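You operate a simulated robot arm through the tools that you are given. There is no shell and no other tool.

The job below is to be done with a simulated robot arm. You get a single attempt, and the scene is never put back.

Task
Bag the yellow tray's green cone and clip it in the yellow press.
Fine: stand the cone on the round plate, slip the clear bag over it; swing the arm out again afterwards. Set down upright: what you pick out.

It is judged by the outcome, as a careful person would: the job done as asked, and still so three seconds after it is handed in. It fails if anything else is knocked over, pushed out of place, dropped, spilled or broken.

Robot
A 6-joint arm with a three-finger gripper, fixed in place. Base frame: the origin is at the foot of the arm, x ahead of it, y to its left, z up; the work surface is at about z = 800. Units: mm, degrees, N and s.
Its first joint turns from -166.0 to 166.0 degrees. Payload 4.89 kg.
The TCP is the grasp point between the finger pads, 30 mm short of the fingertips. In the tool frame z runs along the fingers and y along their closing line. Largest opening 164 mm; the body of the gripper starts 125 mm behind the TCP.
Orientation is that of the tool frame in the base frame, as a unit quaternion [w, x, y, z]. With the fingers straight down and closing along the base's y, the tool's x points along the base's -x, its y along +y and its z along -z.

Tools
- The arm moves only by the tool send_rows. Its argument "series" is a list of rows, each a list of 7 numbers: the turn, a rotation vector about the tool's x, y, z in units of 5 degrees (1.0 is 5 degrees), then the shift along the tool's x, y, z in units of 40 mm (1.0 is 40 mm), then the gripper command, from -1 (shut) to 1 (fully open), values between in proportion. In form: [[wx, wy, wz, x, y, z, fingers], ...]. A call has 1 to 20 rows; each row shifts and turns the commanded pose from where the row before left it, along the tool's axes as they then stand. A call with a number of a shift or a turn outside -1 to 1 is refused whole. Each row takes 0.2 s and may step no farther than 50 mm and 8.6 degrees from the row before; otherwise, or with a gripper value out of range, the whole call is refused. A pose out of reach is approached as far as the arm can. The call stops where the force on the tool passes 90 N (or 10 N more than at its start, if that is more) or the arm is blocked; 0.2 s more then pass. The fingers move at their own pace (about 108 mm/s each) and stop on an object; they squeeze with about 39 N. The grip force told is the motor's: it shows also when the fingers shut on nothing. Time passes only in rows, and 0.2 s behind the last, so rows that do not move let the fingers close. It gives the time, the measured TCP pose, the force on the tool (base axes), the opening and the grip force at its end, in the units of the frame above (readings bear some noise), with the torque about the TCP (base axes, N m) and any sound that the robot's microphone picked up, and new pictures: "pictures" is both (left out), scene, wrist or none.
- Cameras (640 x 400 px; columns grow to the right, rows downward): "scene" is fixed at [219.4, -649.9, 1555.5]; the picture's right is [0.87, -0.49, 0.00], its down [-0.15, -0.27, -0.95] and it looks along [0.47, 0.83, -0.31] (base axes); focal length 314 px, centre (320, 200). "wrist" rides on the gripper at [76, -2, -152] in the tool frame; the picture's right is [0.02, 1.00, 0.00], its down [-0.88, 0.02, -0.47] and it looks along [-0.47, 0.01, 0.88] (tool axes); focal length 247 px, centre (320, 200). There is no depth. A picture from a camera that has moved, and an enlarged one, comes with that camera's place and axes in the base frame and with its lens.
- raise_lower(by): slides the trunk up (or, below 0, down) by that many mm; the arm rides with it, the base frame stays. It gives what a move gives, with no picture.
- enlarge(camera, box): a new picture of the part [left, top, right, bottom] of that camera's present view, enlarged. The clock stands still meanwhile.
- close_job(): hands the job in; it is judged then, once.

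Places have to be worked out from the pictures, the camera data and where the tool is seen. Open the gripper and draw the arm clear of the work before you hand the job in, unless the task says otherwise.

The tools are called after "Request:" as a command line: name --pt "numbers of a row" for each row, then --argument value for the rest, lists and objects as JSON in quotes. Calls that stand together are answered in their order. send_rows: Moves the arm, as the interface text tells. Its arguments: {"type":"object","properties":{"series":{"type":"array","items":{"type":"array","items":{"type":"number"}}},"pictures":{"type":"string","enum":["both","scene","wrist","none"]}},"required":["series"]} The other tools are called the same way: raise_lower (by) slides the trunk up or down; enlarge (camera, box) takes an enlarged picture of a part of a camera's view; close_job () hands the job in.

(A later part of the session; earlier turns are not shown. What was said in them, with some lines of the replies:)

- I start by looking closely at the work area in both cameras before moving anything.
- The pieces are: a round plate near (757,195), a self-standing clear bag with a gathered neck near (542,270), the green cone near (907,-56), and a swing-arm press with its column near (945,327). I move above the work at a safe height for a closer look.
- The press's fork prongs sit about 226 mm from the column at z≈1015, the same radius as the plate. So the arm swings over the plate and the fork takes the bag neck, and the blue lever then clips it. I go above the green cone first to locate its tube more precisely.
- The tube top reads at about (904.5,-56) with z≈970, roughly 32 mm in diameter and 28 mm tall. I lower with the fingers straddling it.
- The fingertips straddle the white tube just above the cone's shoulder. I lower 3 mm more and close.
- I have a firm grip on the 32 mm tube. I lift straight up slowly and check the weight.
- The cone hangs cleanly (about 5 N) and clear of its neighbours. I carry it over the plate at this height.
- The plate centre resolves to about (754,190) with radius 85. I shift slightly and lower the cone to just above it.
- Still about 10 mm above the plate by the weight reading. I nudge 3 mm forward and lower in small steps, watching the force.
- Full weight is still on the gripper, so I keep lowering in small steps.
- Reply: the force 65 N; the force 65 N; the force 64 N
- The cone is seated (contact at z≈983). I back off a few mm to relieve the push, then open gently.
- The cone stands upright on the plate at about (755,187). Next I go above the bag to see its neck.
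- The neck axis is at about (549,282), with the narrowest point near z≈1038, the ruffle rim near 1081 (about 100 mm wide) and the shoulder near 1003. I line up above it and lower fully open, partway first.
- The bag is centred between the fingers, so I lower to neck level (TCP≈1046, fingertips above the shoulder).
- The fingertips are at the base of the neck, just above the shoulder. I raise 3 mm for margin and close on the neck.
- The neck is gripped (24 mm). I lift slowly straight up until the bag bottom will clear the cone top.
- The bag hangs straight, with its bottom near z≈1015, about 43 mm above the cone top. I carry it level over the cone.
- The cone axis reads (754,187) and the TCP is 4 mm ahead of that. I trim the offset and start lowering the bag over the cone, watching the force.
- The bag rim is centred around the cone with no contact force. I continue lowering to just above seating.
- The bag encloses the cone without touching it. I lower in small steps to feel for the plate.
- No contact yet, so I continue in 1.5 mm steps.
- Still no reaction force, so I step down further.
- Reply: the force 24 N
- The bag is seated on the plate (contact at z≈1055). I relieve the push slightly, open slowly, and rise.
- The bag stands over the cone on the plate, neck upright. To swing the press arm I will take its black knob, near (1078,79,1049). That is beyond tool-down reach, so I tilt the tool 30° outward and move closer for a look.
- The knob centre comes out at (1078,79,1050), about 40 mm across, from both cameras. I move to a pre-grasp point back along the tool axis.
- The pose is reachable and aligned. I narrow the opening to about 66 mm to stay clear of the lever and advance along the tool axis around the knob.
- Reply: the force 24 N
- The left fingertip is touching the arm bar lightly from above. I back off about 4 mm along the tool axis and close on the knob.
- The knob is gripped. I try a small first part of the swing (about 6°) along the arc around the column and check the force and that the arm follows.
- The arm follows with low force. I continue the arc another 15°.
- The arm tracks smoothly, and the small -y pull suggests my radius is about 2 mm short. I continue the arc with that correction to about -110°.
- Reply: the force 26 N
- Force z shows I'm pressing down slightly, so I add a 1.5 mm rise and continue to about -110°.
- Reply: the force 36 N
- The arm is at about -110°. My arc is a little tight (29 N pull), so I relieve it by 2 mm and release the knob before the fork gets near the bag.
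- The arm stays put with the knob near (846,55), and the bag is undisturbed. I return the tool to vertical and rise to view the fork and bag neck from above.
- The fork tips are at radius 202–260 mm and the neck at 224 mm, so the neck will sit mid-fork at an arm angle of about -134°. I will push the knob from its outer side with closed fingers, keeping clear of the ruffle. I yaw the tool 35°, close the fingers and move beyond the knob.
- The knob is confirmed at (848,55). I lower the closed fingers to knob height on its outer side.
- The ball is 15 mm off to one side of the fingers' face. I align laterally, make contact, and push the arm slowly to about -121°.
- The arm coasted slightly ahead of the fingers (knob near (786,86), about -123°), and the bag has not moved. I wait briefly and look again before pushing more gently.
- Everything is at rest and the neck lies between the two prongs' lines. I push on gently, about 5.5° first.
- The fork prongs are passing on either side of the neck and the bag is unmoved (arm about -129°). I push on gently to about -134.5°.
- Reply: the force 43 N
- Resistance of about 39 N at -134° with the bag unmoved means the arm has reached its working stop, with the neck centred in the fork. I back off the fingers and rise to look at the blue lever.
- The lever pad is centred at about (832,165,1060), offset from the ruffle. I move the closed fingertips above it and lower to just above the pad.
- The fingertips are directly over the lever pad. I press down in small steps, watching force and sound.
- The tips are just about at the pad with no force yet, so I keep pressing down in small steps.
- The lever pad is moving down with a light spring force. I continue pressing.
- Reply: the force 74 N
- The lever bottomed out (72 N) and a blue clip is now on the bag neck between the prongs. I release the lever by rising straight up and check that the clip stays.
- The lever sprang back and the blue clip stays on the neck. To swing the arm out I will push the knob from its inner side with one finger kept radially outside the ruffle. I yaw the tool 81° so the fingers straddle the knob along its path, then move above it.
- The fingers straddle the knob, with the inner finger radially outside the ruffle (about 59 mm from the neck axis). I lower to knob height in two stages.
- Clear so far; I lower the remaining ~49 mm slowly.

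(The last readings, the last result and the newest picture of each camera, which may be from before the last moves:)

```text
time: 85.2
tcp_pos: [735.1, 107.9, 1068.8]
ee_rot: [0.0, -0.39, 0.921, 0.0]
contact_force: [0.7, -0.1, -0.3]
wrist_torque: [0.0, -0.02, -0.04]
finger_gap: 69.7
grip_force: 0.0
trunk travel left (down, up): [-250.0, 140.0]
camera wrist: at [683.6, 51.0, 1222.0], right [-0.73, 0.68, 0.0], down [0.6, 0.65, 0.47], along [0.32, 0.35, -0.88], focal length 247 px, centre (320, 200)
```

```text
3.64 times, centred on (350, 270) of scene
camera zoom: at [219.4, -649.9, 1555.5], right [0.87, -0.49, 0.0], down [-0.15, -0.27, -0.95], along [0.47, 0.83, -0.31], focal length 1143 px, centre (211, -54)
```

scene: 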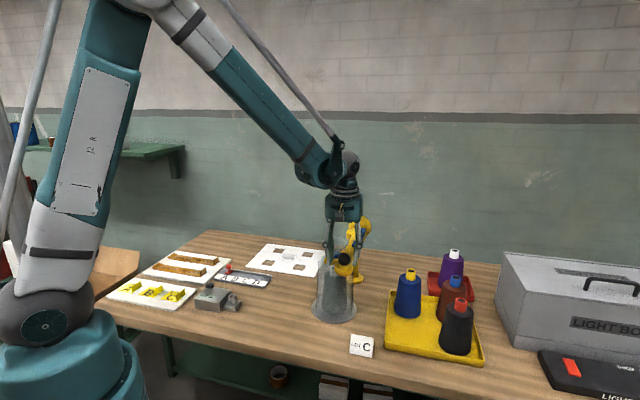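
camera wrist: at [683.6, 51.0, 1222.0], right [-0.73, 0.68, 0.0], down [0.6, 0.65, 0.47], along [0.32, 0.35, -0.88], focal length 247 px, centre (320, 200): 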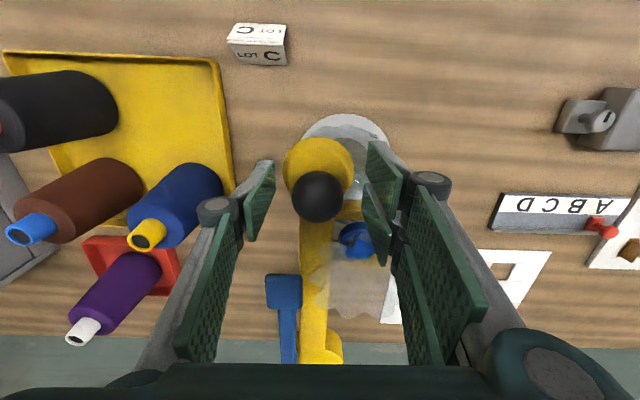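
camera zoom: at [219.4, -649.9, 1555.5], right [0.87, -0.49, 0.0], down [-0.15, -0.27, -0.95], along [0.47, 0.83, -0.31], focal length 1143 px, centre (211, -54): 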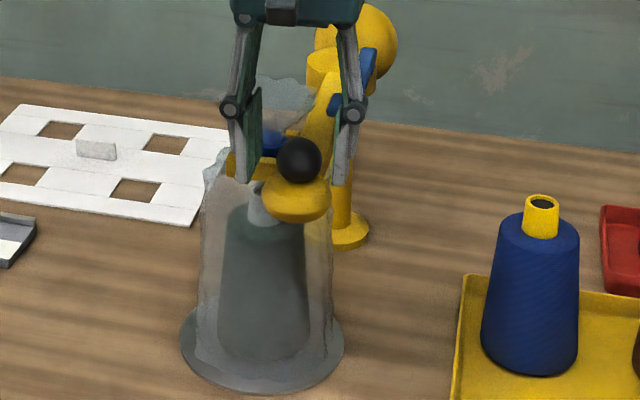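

Both fingers straddle the knob without touching the bag or ruffle. I push the knob outward slowly along the arc, co-rotating the tool, for the first few degrees.

Request:
send_rows --pt "0 0 0 0 -0.2 0 -0.15" --pt "0 0 0 0 -0.15 0 -0.15" --pt "0 0 -0.3 0 -0.19 0 -0.15" --pt "0 0 -0.3 0 -0.19 0 -0.15" --pt "0 0 -0.3 0 -0.19 0 -0.15" --pt "0 0 -0.3 0 -0.19 0 -0.15" --pt "0 0 0 0 0 0 -0.15"

Request:
enlarge --camera "wrist" --box '[220, 40, 440, 240]'

Request:
enlarge --camera "scene" --box '[300, 215, 400, 325]'

```text
time: 86.8
tcp_pos: [769.6, 76.3, 1068.7]
ee_rot: [0.0, -0.438, 0.899, 0.0]
contact_force: [-0.5, 0.4, -0.3]
wrist_torque: [-0.03, -0.01, 0.02]
finger_gap: 70.2
grip_force: 0.5
trunk travel left (down, up): [-250.0, 140.0]
camera wrist: at [722.8, 15.0, 1222.0], right [-0.8, 0.6, 0.0], down [0.53, 0.7, 0.47], along [0.28, 0.38, -0.88], focal length 247 px, centre (320, 200)
```

scene: 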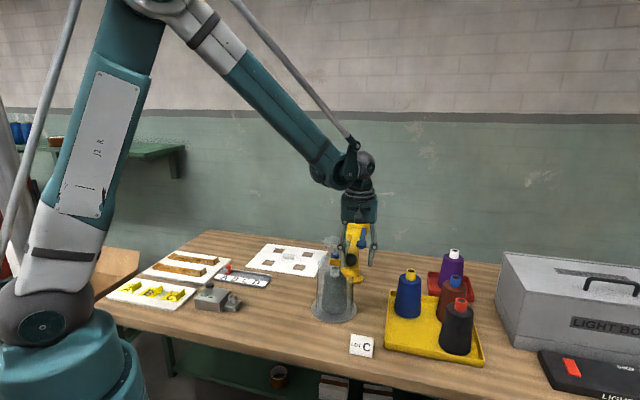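
wrist: 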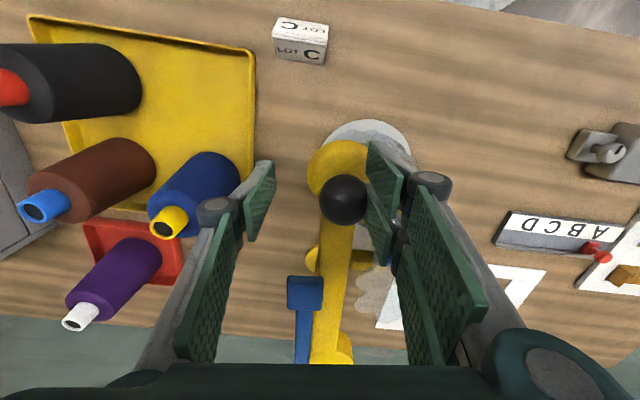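

```text
2.00 times, centred on (330, 140) of wrist
camera zoom: at [722.8, 15.0, 1222.0], right [-0.8, 0.6, 0.0], down [0.53, 0.7, 0.47], along [0.28, 0.38, -0.88], focal length 494 px, centre (300, 320)
```

zoom: 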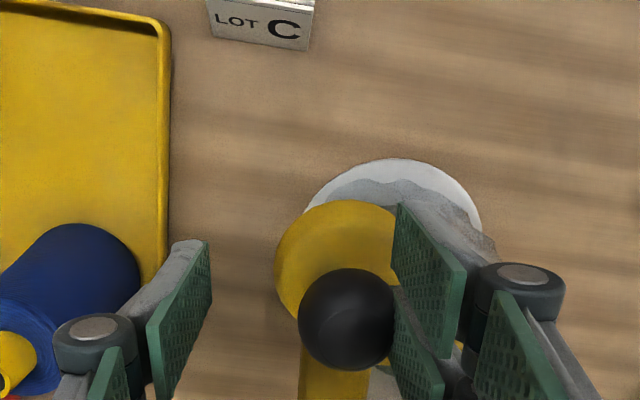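

```text
3.64 times, centred on (350, 270) of scene
camera zoom: at [219.4, -649.9, 1555.5], right [0.87, -0.49, 0.0], down [-0.15, -0.27, -0.95], along [0.47, 0.83, -0.31], focal length 1143 px, centre (211, -54)
```

zoom: 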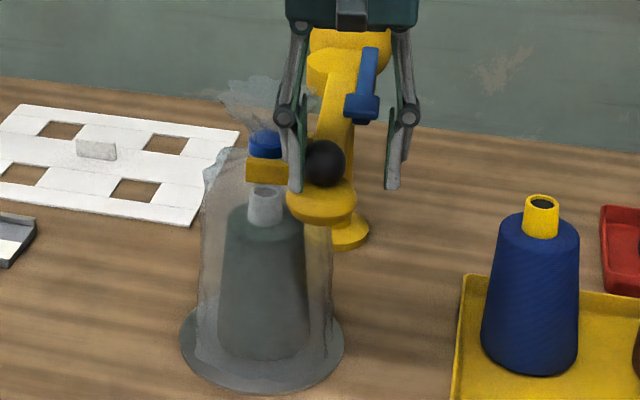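

The arm is swinging out, the clip stays on the neck, and the bag hasn't shifted. I continue slowly another 12°.

Request:
send_rows --pt "0 0 -0.3 0 -0.19 0 -0.15" --pt "0 0 -0.3 0 -0.19 0 -0.15" --pt "0 0 -0.3 0 -0.19 0 -0.15" --pt "0 0 -0.3 0 -0.19 0 -0.15" --pt "0 0 -0.3 0 -0.19 0 -0.15" --pt "0 0 -0.3 0 -0.19 0 -0.15" --pt "0 0 -0.3 0 -0.19 0 -0.15" --pt "0 0 -0.3 0 -0.19 0 -0.15" --pt "0 0 0 0 0 0 -0.15"

Request:
enlarge --camera "scene" --box '[300, 215, 400, 325]'

```text
time: 88.8
tcp_pos: [819.4, 43.6, 1069.6]
ee_rot: [0.001, -0.529, 0.848, 0.0]
contact_force: [-0.9, 0.3, -0.3]
wrist_torque: [-0.02, 0.01, 0.03]
finger_gap: 69.9
grip_force: 0.2
trunk travel left (down, up): [-250.0, 140.0]
camera wrist: at [786.0, -26.0, 1221.9], right [-0.91, 0.42, 0.0], down [0.37, 0.8, 0.47], along [0.2, 0.43, -0.88], focal length 247 px, centre (320, 200)
```

scene: 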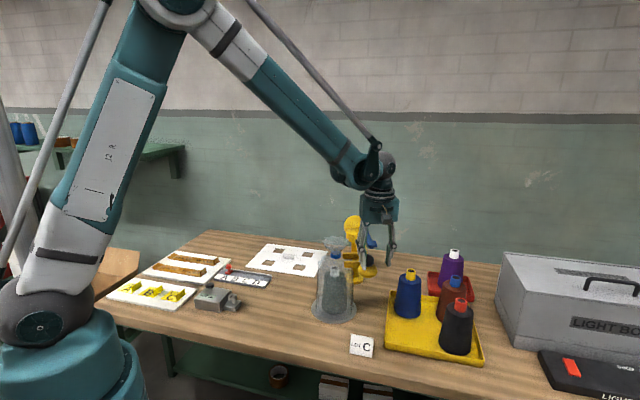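
wrist: 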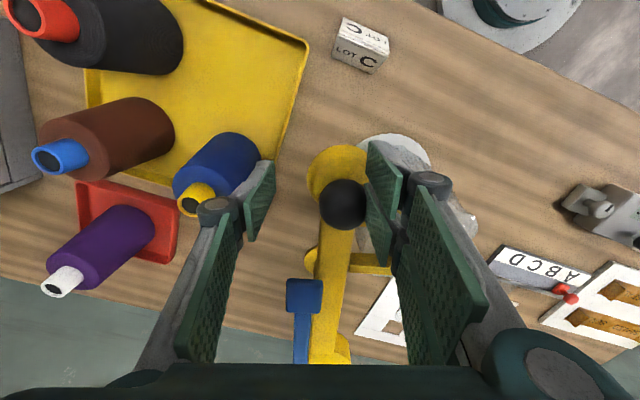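

```text
3.64 times, centred on (350, 270) of scene
camera zoom: at [219.4, -649.9, 1555.5], right [0.87, -0.49, 0.0], down [-0.15, -0.27, -0.95], along [0.47, 0.83, -0.31], focal length 1143 px, centre (211, -54)
```

zoom: 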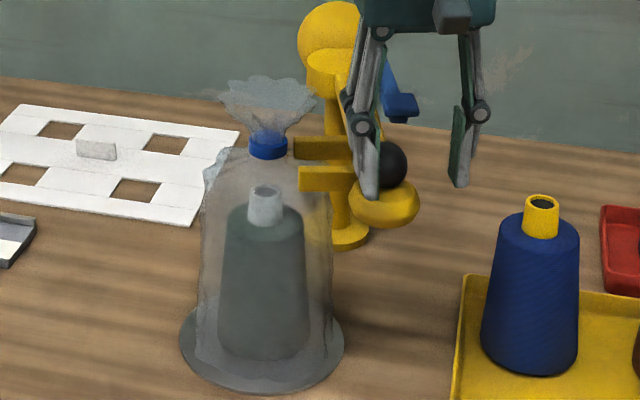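

The fork is clear of the bag and the clipped bag stands undisturbed. I continue swinging the arm outward.

Request:
send_rows --pt "0 0 -0.4 0 -0.255 0 -0.15" --pt "0 0 -0.4 0 -0.255 0 -0.15" --pt "0 0 -0.4 0 -0.255 0 -0.15" --pt "0 0 -0.4 0 -0.255 0 -0.15" --pt "0 0 -0.4 0 -0.255 0 -0.15" --pt "0 0 -0.4 0 -0.255 0 -0.15" --pt "0 0 -0.4 0 -0.255 0 -0.15" --pt "0 0 -0.4 0 -0.255 0 -0.15" --pt "0 0 -0.4 0 -0.255 0 -0.15" --pt "0 0 -0.4 0 -0.255 0 -0.15" --pt "0 0 0 0 0 0 -0.15"

```text
time: 91.2
tcp_pos: [916.0, 15.3, 1067.0]
ee_rot: [-0.002, -0.669, 0.743, 0.0]
contact_force: [0.8, -0.5, -0.3]
wrist_torque: [0.0, 0.02, 0.02]
finger_gap: 69.7
grip_force: 0.0
trunk travel left (down, up): [-250.0, 140.0]
camera wrist: at [909.1, -61.8, 1220.7], right [-1.0, 0.08, 0.0], down [0.07, 0.88, 0.47], along [0.04, 0.47, -0.88], focal length 247 px, centre (320, 200)
```

scene: 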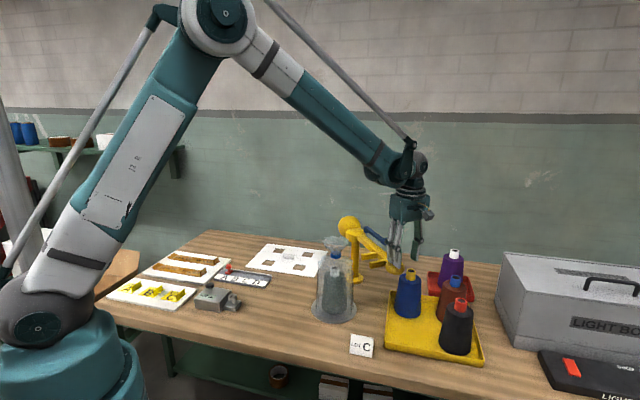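
wrist: 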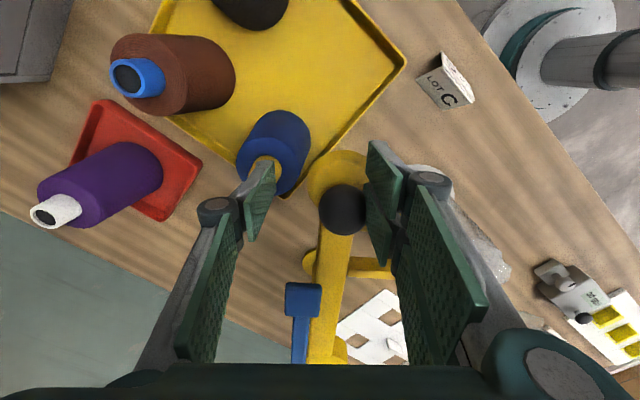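

The arm is at about -98° and fully clear of the bag. To return it close to its original place I switch to pushing from the near side with a tilted tool. I rise, turn the yaw back, close and tilt.

Request:
send_rows --pt "0 0 0 0 0.1 0 -0.15" --pt "0 0 0 0 0 -0.6 -0.15" --pt "0 0 0 0 0 -0.8 -0.15" --pt "0 0 0 0 0 -0.9 -0.15" --pt "0 0 0 0 0 -0.9 -0.15" --pt "0 0 0 0 0 -0.6 -0.15" --pt "0 0 0 0 0 0 -0.15" --pictures "none"

Request:
send_rows --pt "0 0 0.988 0 0 0 -1" --pt "0 0 0.988 0 0 0 -1" --pt "0 0 0.988 0 0 0 -1" --pt "0 0 0.988 0 0 0 -1" --pt "0 0 0.988 0 0 0 -1" --pt "0 0 0.988 0 0 0 -1" --pt "0 0 0.988 0 0 0 -1" --pt "0 0 0.988 0 0 0 -1" --pt "0 0 0.988 0 0 0 -1" --pt "0 0 0.988 0 0 0 -1" --pt "0 0 0.988 0 0 0 -1" --pt "0 0 0.988 0 0 0 -1" --pt "0 0 0.988 0 0 0 -1" --pt "0 0 0.988 0 0 0 -1" --pt "0 0 0.988 0 0 0 -1" --pt "0 0 0.988 0 0 0 -1" --pt "0 0 0.988 0 0 0 -1" --pt "0 0 0 0 0 0 -1" --pictures "none"

Request:
send_rows --pt "0 -1 0 0.6 0 0 -1" --pt "0 -1 0 0.6 0 0 -1" --pt "0 -1 0 0.6 0 0 -1" --pt "0 -1 0 0.4 0 0 -1" --pt "0 -1 0 0 0 0 -1" --pt "0 -1 0 0 0 0 -1" --pt "0 0 0 0 0 0 -1"

```text
time: 92.8
tcp_pos: [908.7, 13.1, 1219.1]
ee_rot: [-0.001, -0.669, 0.743, 0.0]
contact_force: [-1.5, 0.2, 0.3]
wrist_torque: [-0.01, -0.07, -0.02]
finger_gap: 69.8
grip_force: 0.1
trunk travel left (down, up): [-250.0, 140.0]
```

```text
time: 96.6
tcp_pos: [912.0, 14.5, 1219.9]
ee_rot: [0.0, 0.001, 1.0, 0.001]
contact_force: [0.9, 0.1, 0.1]
wrist_torque: [-0.02, -0.01, 0.0]
finger_gap: 0.0
grip_force: 39.2
trunk travel left (down, up): [-250.0, 140.0]
```

```text
time: 98.2
tcp_pos: [823.4, 16.5, 1210.4]
ee_rot: [0.259, 0.001, 0.966, 0.0]
contact_force: [-0.1, 0.0, 0.2]
wrist_torque: [-0.01, -0.05, 0.0]
finger_gap: 0.1
grip_force: 39.2
trunk travel left (down, up): [-250.0, 140.0]
camera wrist: at [680.7, 14.0, 1305.1], right [-0.02, 1.0, -0.01], down [0.53, 0.02, 0.85], along [0.85, 0.01, -0.53], focal length 247 px, centre (320, 200)
```

scene: 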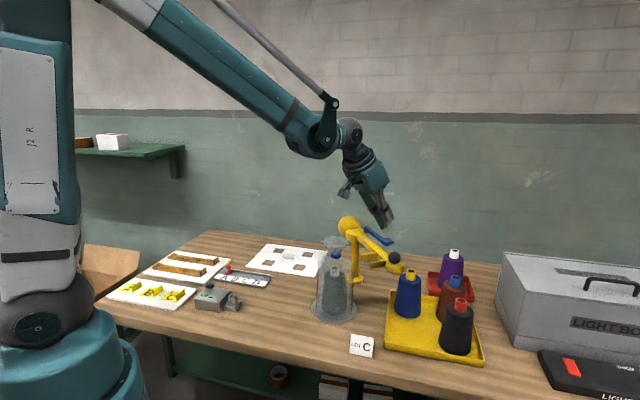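
wrist: 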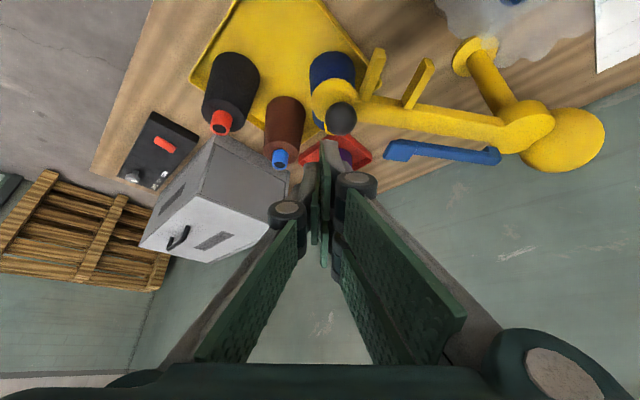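

The knob is at about (892,42). I reduce the tilt to 20° and lower the closed fingers on the near side of the knob.

Request:
send_rows --pt "0 1 0 0 0 0 -1" --pt "0 1 0 0 0 0 -1" --pt "0 0 0 0.195 0.148 0.69 -1" --pt "0 0 0 0.195 0.148 0.69 -1" --pt "0 0 0 0.195 0.148 0.69 -1" --pt "0 0 0 0.195 0.148 0.69 -1" --pt "0 0 0 0.195 0.148 0.69 -1" --pt "0 0 0 0 0 0 -1"

Request:
enlarge --camera "scene" --box '[320, 200, 440, 300]'

```text
time: 100.0
tcp_pos: [837.6, 45.4, 1067.6]
ee_rot: [0.174, 0.001, 0.985, 0.0]
contact_force: [0.2, 0.0, 0.1]
wrist_torque: [-0.04, 0.06, -0.01]
finger_gap: 0.1
grip_force: 38.9
trunk travel left (down, up): [-250.0, 140.0]
camera wrist: at [713.2, 42.8, 1185.1], right [-0.02, 1.0, -0.01], down [0.67, 0.02, 0.75], along [0.75, 0.01, -0.67], focal length 247 px, centre (320, 200)
```

scene: 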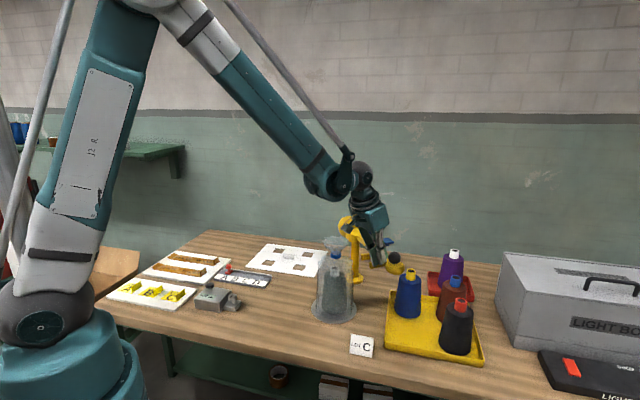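
wrist: 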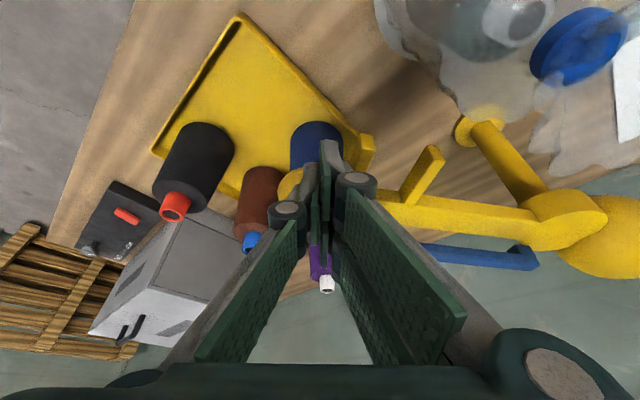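

```text
4.00 times, centred on (380, 250) of scene
camera zoom: at [219.4, -649.9, 1555.5], right [0.87, -0.49, 0.0], down [-0.15, -0.27, -0.95], along [0.47, 0.83, -0.31], focal length 1257 px, centre (80, 0)
```

zoom: 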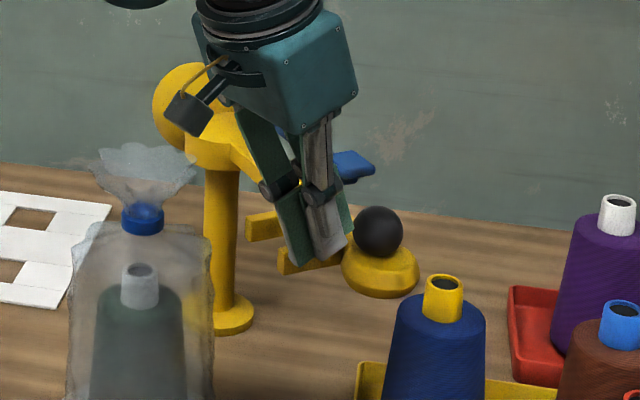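

The fingers are just behind the knob and above the prongs. I push the arm outward along its arc.

Request:
send_rows --pt "0 0 0 -0.28 -0.09 0.103 -1" --pt "0 0 0 -0.343 -0.05 0.125 -1" --pt "0 0 0 -0.343 -0.03 0.125 -1" --pt "0 0 0 -0.343 -0.012 0.125 -1" --pt "0 0 0 -0.345 0.008 0.125 -1" --pt "0 0 0 -0.343 0.028 0.125 -1" --pt "0 0 0 -0.343 0.045 0.125 -1" --pt "0 0 0 0 0 0 -1"

Request:
enlarge --camera "scene" --box '[320, 200, 440, 300]'

```text
time: 101.8
tcp_pos: [935.6, 41.7, 1066.9]
ee_rot: [0.174, 0.001, 0.985, 0.0]
contact_force: [0.6, -0.3, -0.3]
wrist_torque: [0.01, -0.01, 0.01]
finger_gap: 0.0
grip_force: 38.8
trunk travel left (down, up): [-250.0, 140.0]
camera wrist: at [811.2, 38.6, 1184.8], right [-0.02, 1.0, -0.01], down [0.67, 0.02, 0.75], along [0.75, 0.01, -0.67], focal length 247 px, centre (320, 200)
```

scene: 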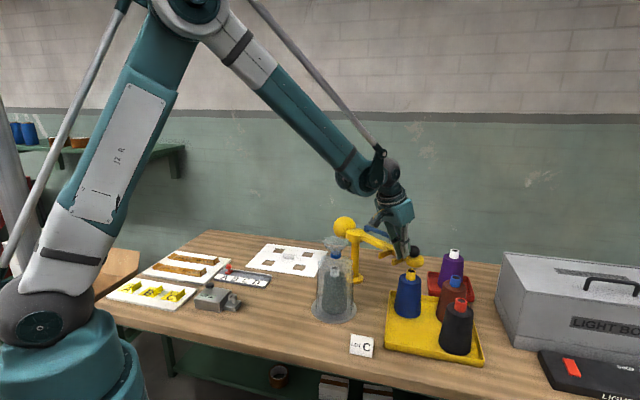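
wrist: 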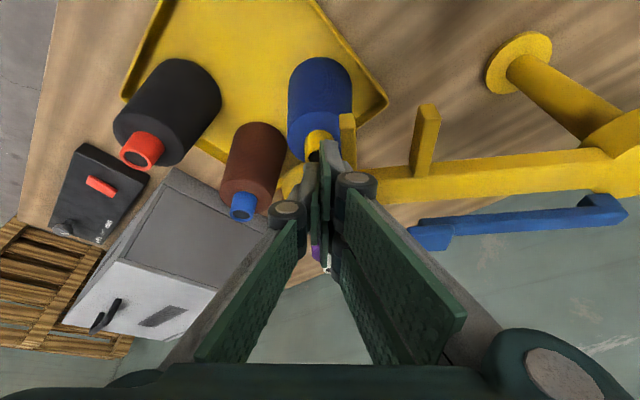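

```text
4.00 times, centred on (380, 250) of scene
camera zoom: at [219.4, -649.9, 1555.5], right [0.87, -0.49, 0.0], down [-0.15, -0.27, -0.95], along [0.47, 0.83, -0.31], focal length 1257 px, centre (80, 0)
```

zoom: 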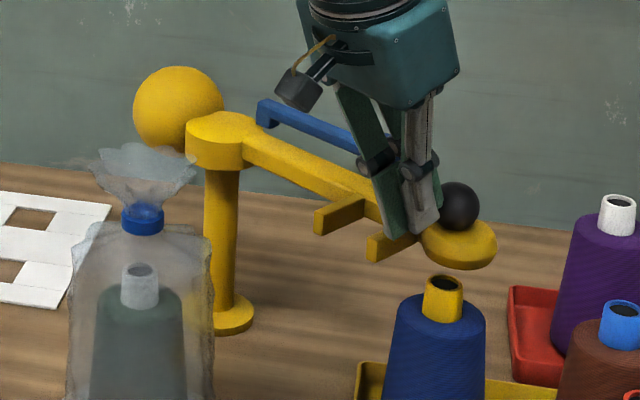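

It works well and I continue the arc toward the arm's original parked angle.

Request:
send_rows --pt "0 0 0 -0.338 0.065 0.123 -1" --pt "0 0 0 -0.336 0.085 0.122 -1" --pt "0 0 0 -0.329 0.1 0.12 -1" --pt "0 0 0 -0.327 0.122 0.119 -1" --pt "0 0 0 -0.317 0.138 0.115 -1" --pt "0 0 0 -0.25 0.13 0.09 -1" --pt "0 0 0 -0.15 0.08 0.055 -1" --pt "0 0 0 0 0 0 -1"

Request:
enlarge --camera "scene" --box '[320, 200, 440, 300]'

```text
time: 103.6
tcp_pos: [1022.2, 69.4, 1067.0]
ee_rot: [0.174, 0.001, 0.985, 0.0]
contact_force: [-0.4, 0.4, -0.1]
wrist_torque: [-0.01, 0.02, -0.01]
finger_gap: 0.1
grip_force: 38.8
trunk travel left (down, up): [-250.0, 140.0]
camera wrist: at [897.7, 67.2, 1183.6], right [-0.02, 1.0, -0.01], down [0.67, 0.02, 0.75], along [0.75, 0.01, -0.67], focal length 247 px, centre (320, 200)
```

scene: 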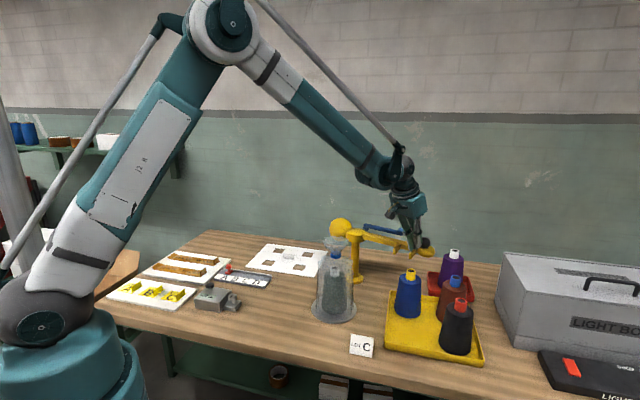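
wrist: 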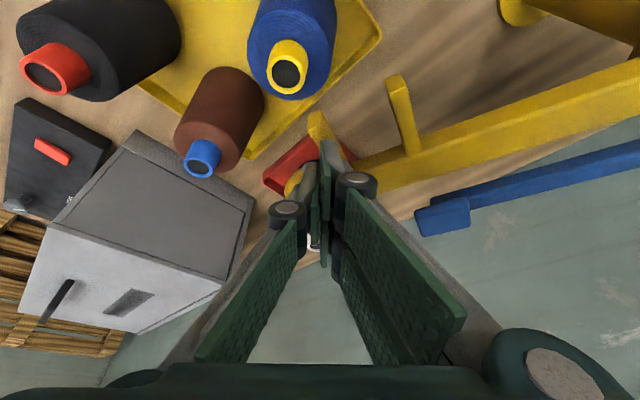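

```text
4.00 times, centred on (380, 250) of scene
camera zoom: at [219.4, -649.9, 1555.5], right [0.87, -0.49, 0.0], down [-0.15, -0.27, -0.95], along [0.47, 0.83, -0.31], focal length 1257 px, centre (80, 0)
```

zoom: 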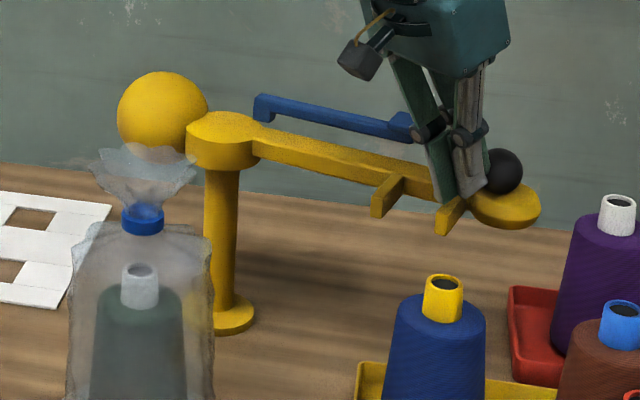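

The knob is back at its original place in the picture and the clipped bag stands on the plate. I retract along the tool axis, untilt, open the gripper and withdraw high.

Request:
send_rows --pt "0 0 0 0.2 0 -0.3 -1" --pt "0 0 0 0 0 -0.8 -1" --pt "0 0 0 0 0 -0.9 -1" --pt "0 0 0 0 0 -0.9 -1" --pt "0 0 0 0 0 -0.9 -1" --pt "0 0 0 0 0 -0.9 -1" --pt "0 1 0 0 0 -0.5 -1" --pt "0 1 0 0 0 -0.5 -0.5" --pt "0 1 0 0 0 -0.5 0" --pt "0 1 0 0 0 -0.5 0.5" --pt "0 0 0 0.9 0 -0.3 1" --pt "0 0 0 0.9 0 -0.3 1" --pt "0 0 0 0.9 0 -0.3 1" --pt "0 0 0 0.9 0 -0.3 1" --pt "0 0 0 0.9 0 -0.3 1" --pt "0 0 0 0.9 0 -0.3 1" --pt "0 0 0 0.9 0 -0.2 1" --pt "0 0 0 0.9 0 -0.2 1" --pt "0 0 0 0.9 0 -0.2 1" --pt "0 0 0 0 0 0 1"

Request:
enlarge --camera "scene" --box '[280, 200, 480, 360]'

Request:
enlarge --camera "scene" --box '[290, 215, 390, 325]'

```text
time: 107.8
tcp_pos: [607.7, 71.9, 1415.5]
ee_rot: [0.001, 0.001, 1.0, 0.0]
contact_force: [-1.6, -0.8, -0.1]
wrist_torque: [0.02, -0.18, 0.01]
finger_gap: 164.0
grip_force: 0.1
trunk travel left (down, up): [-250.0, 140.0]
camera wrist: at [531.1, 69.0, 1568.3], right [-0.02, 1.0, 0.0], down [0.88, 0.02, 0.47], along [0.47, 0.01, -0.88], focal length 247 px, centre (320, 200)
```

scene: 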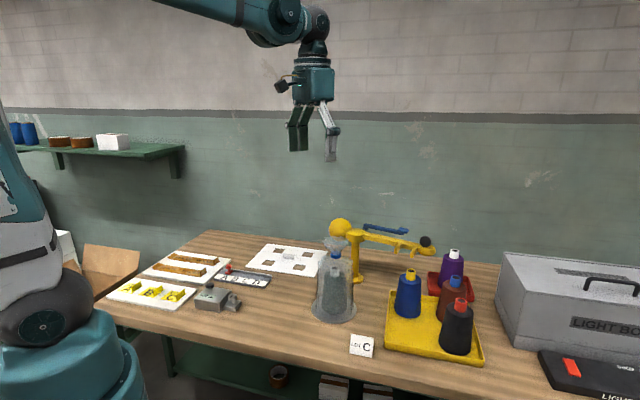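
wrist: 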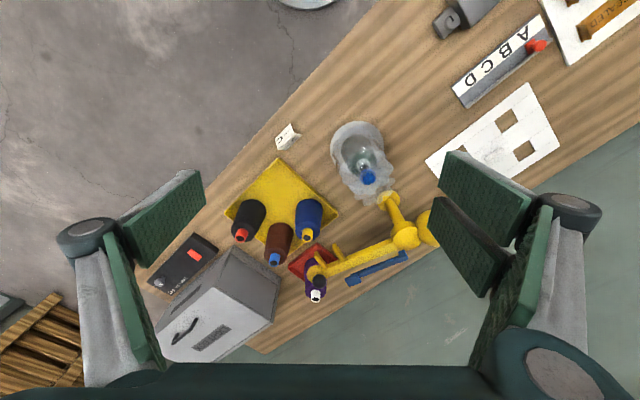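

```text
2.50 times, centred on (380, 280) of scene
camera zoom: at [219.4, -649.9, 1555.5], right [0.87, -0.49, 0.0], down [-0.15, -0.27, -0.95], along [0.47, 0.83, -0.31], focal length 786 px, centre (170, 0)
```

zoom: 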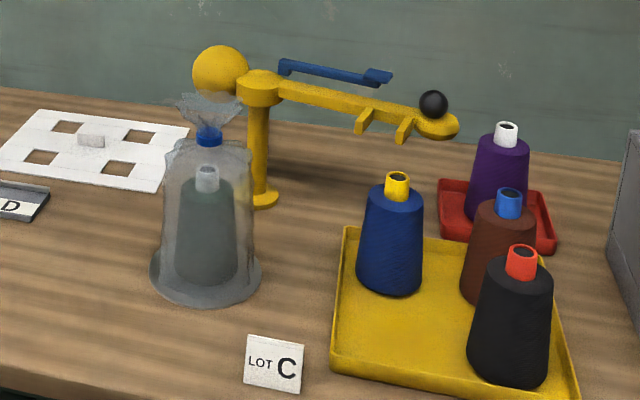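

```text
3.64 times, centred on (340, 270) of scene
camera zoom: at [219.4, -649.9, 1555.5], right [0.87, -0.49, 0.0], down [-0.15, -0.27, -0.95], along [0.47, 0.83, -0.31], focal length 1143 px, centre (247, -54)
```

zoom: 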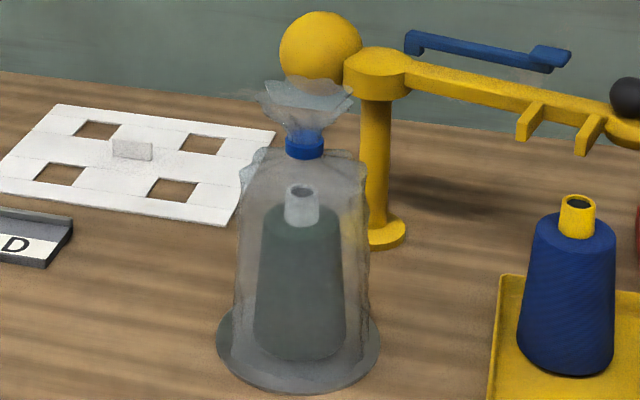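

The green cone stands upright on the plate inside the bag, and the neck is clipped. The press arm is back at its original position, nothing else has moved, and the gripper is open and clear. I hand in the job.

Request:
close_job

```text
The job is handed in.
```

The green cone from the yellow tray is standing upright on the round plate with the clear bag over it. The press fitted a blue clip around the bag's neck.

- **Press:** I swung the yellow arm in until it met its stop and pressed the blue lever. Then I swung the arm back out to where it started. The clip stayed on the neck throughout.
- **Surroundings:** the last pictures show nothing knocked over, and the other cones, trays and cards look in place. While I was getting hold of the knob, one finger touched the top of the press arm lightly.
- **Robot:** the gripper is open and the arm is drawn back well above the table.

I handed the job in and have not seen the result of the judging.
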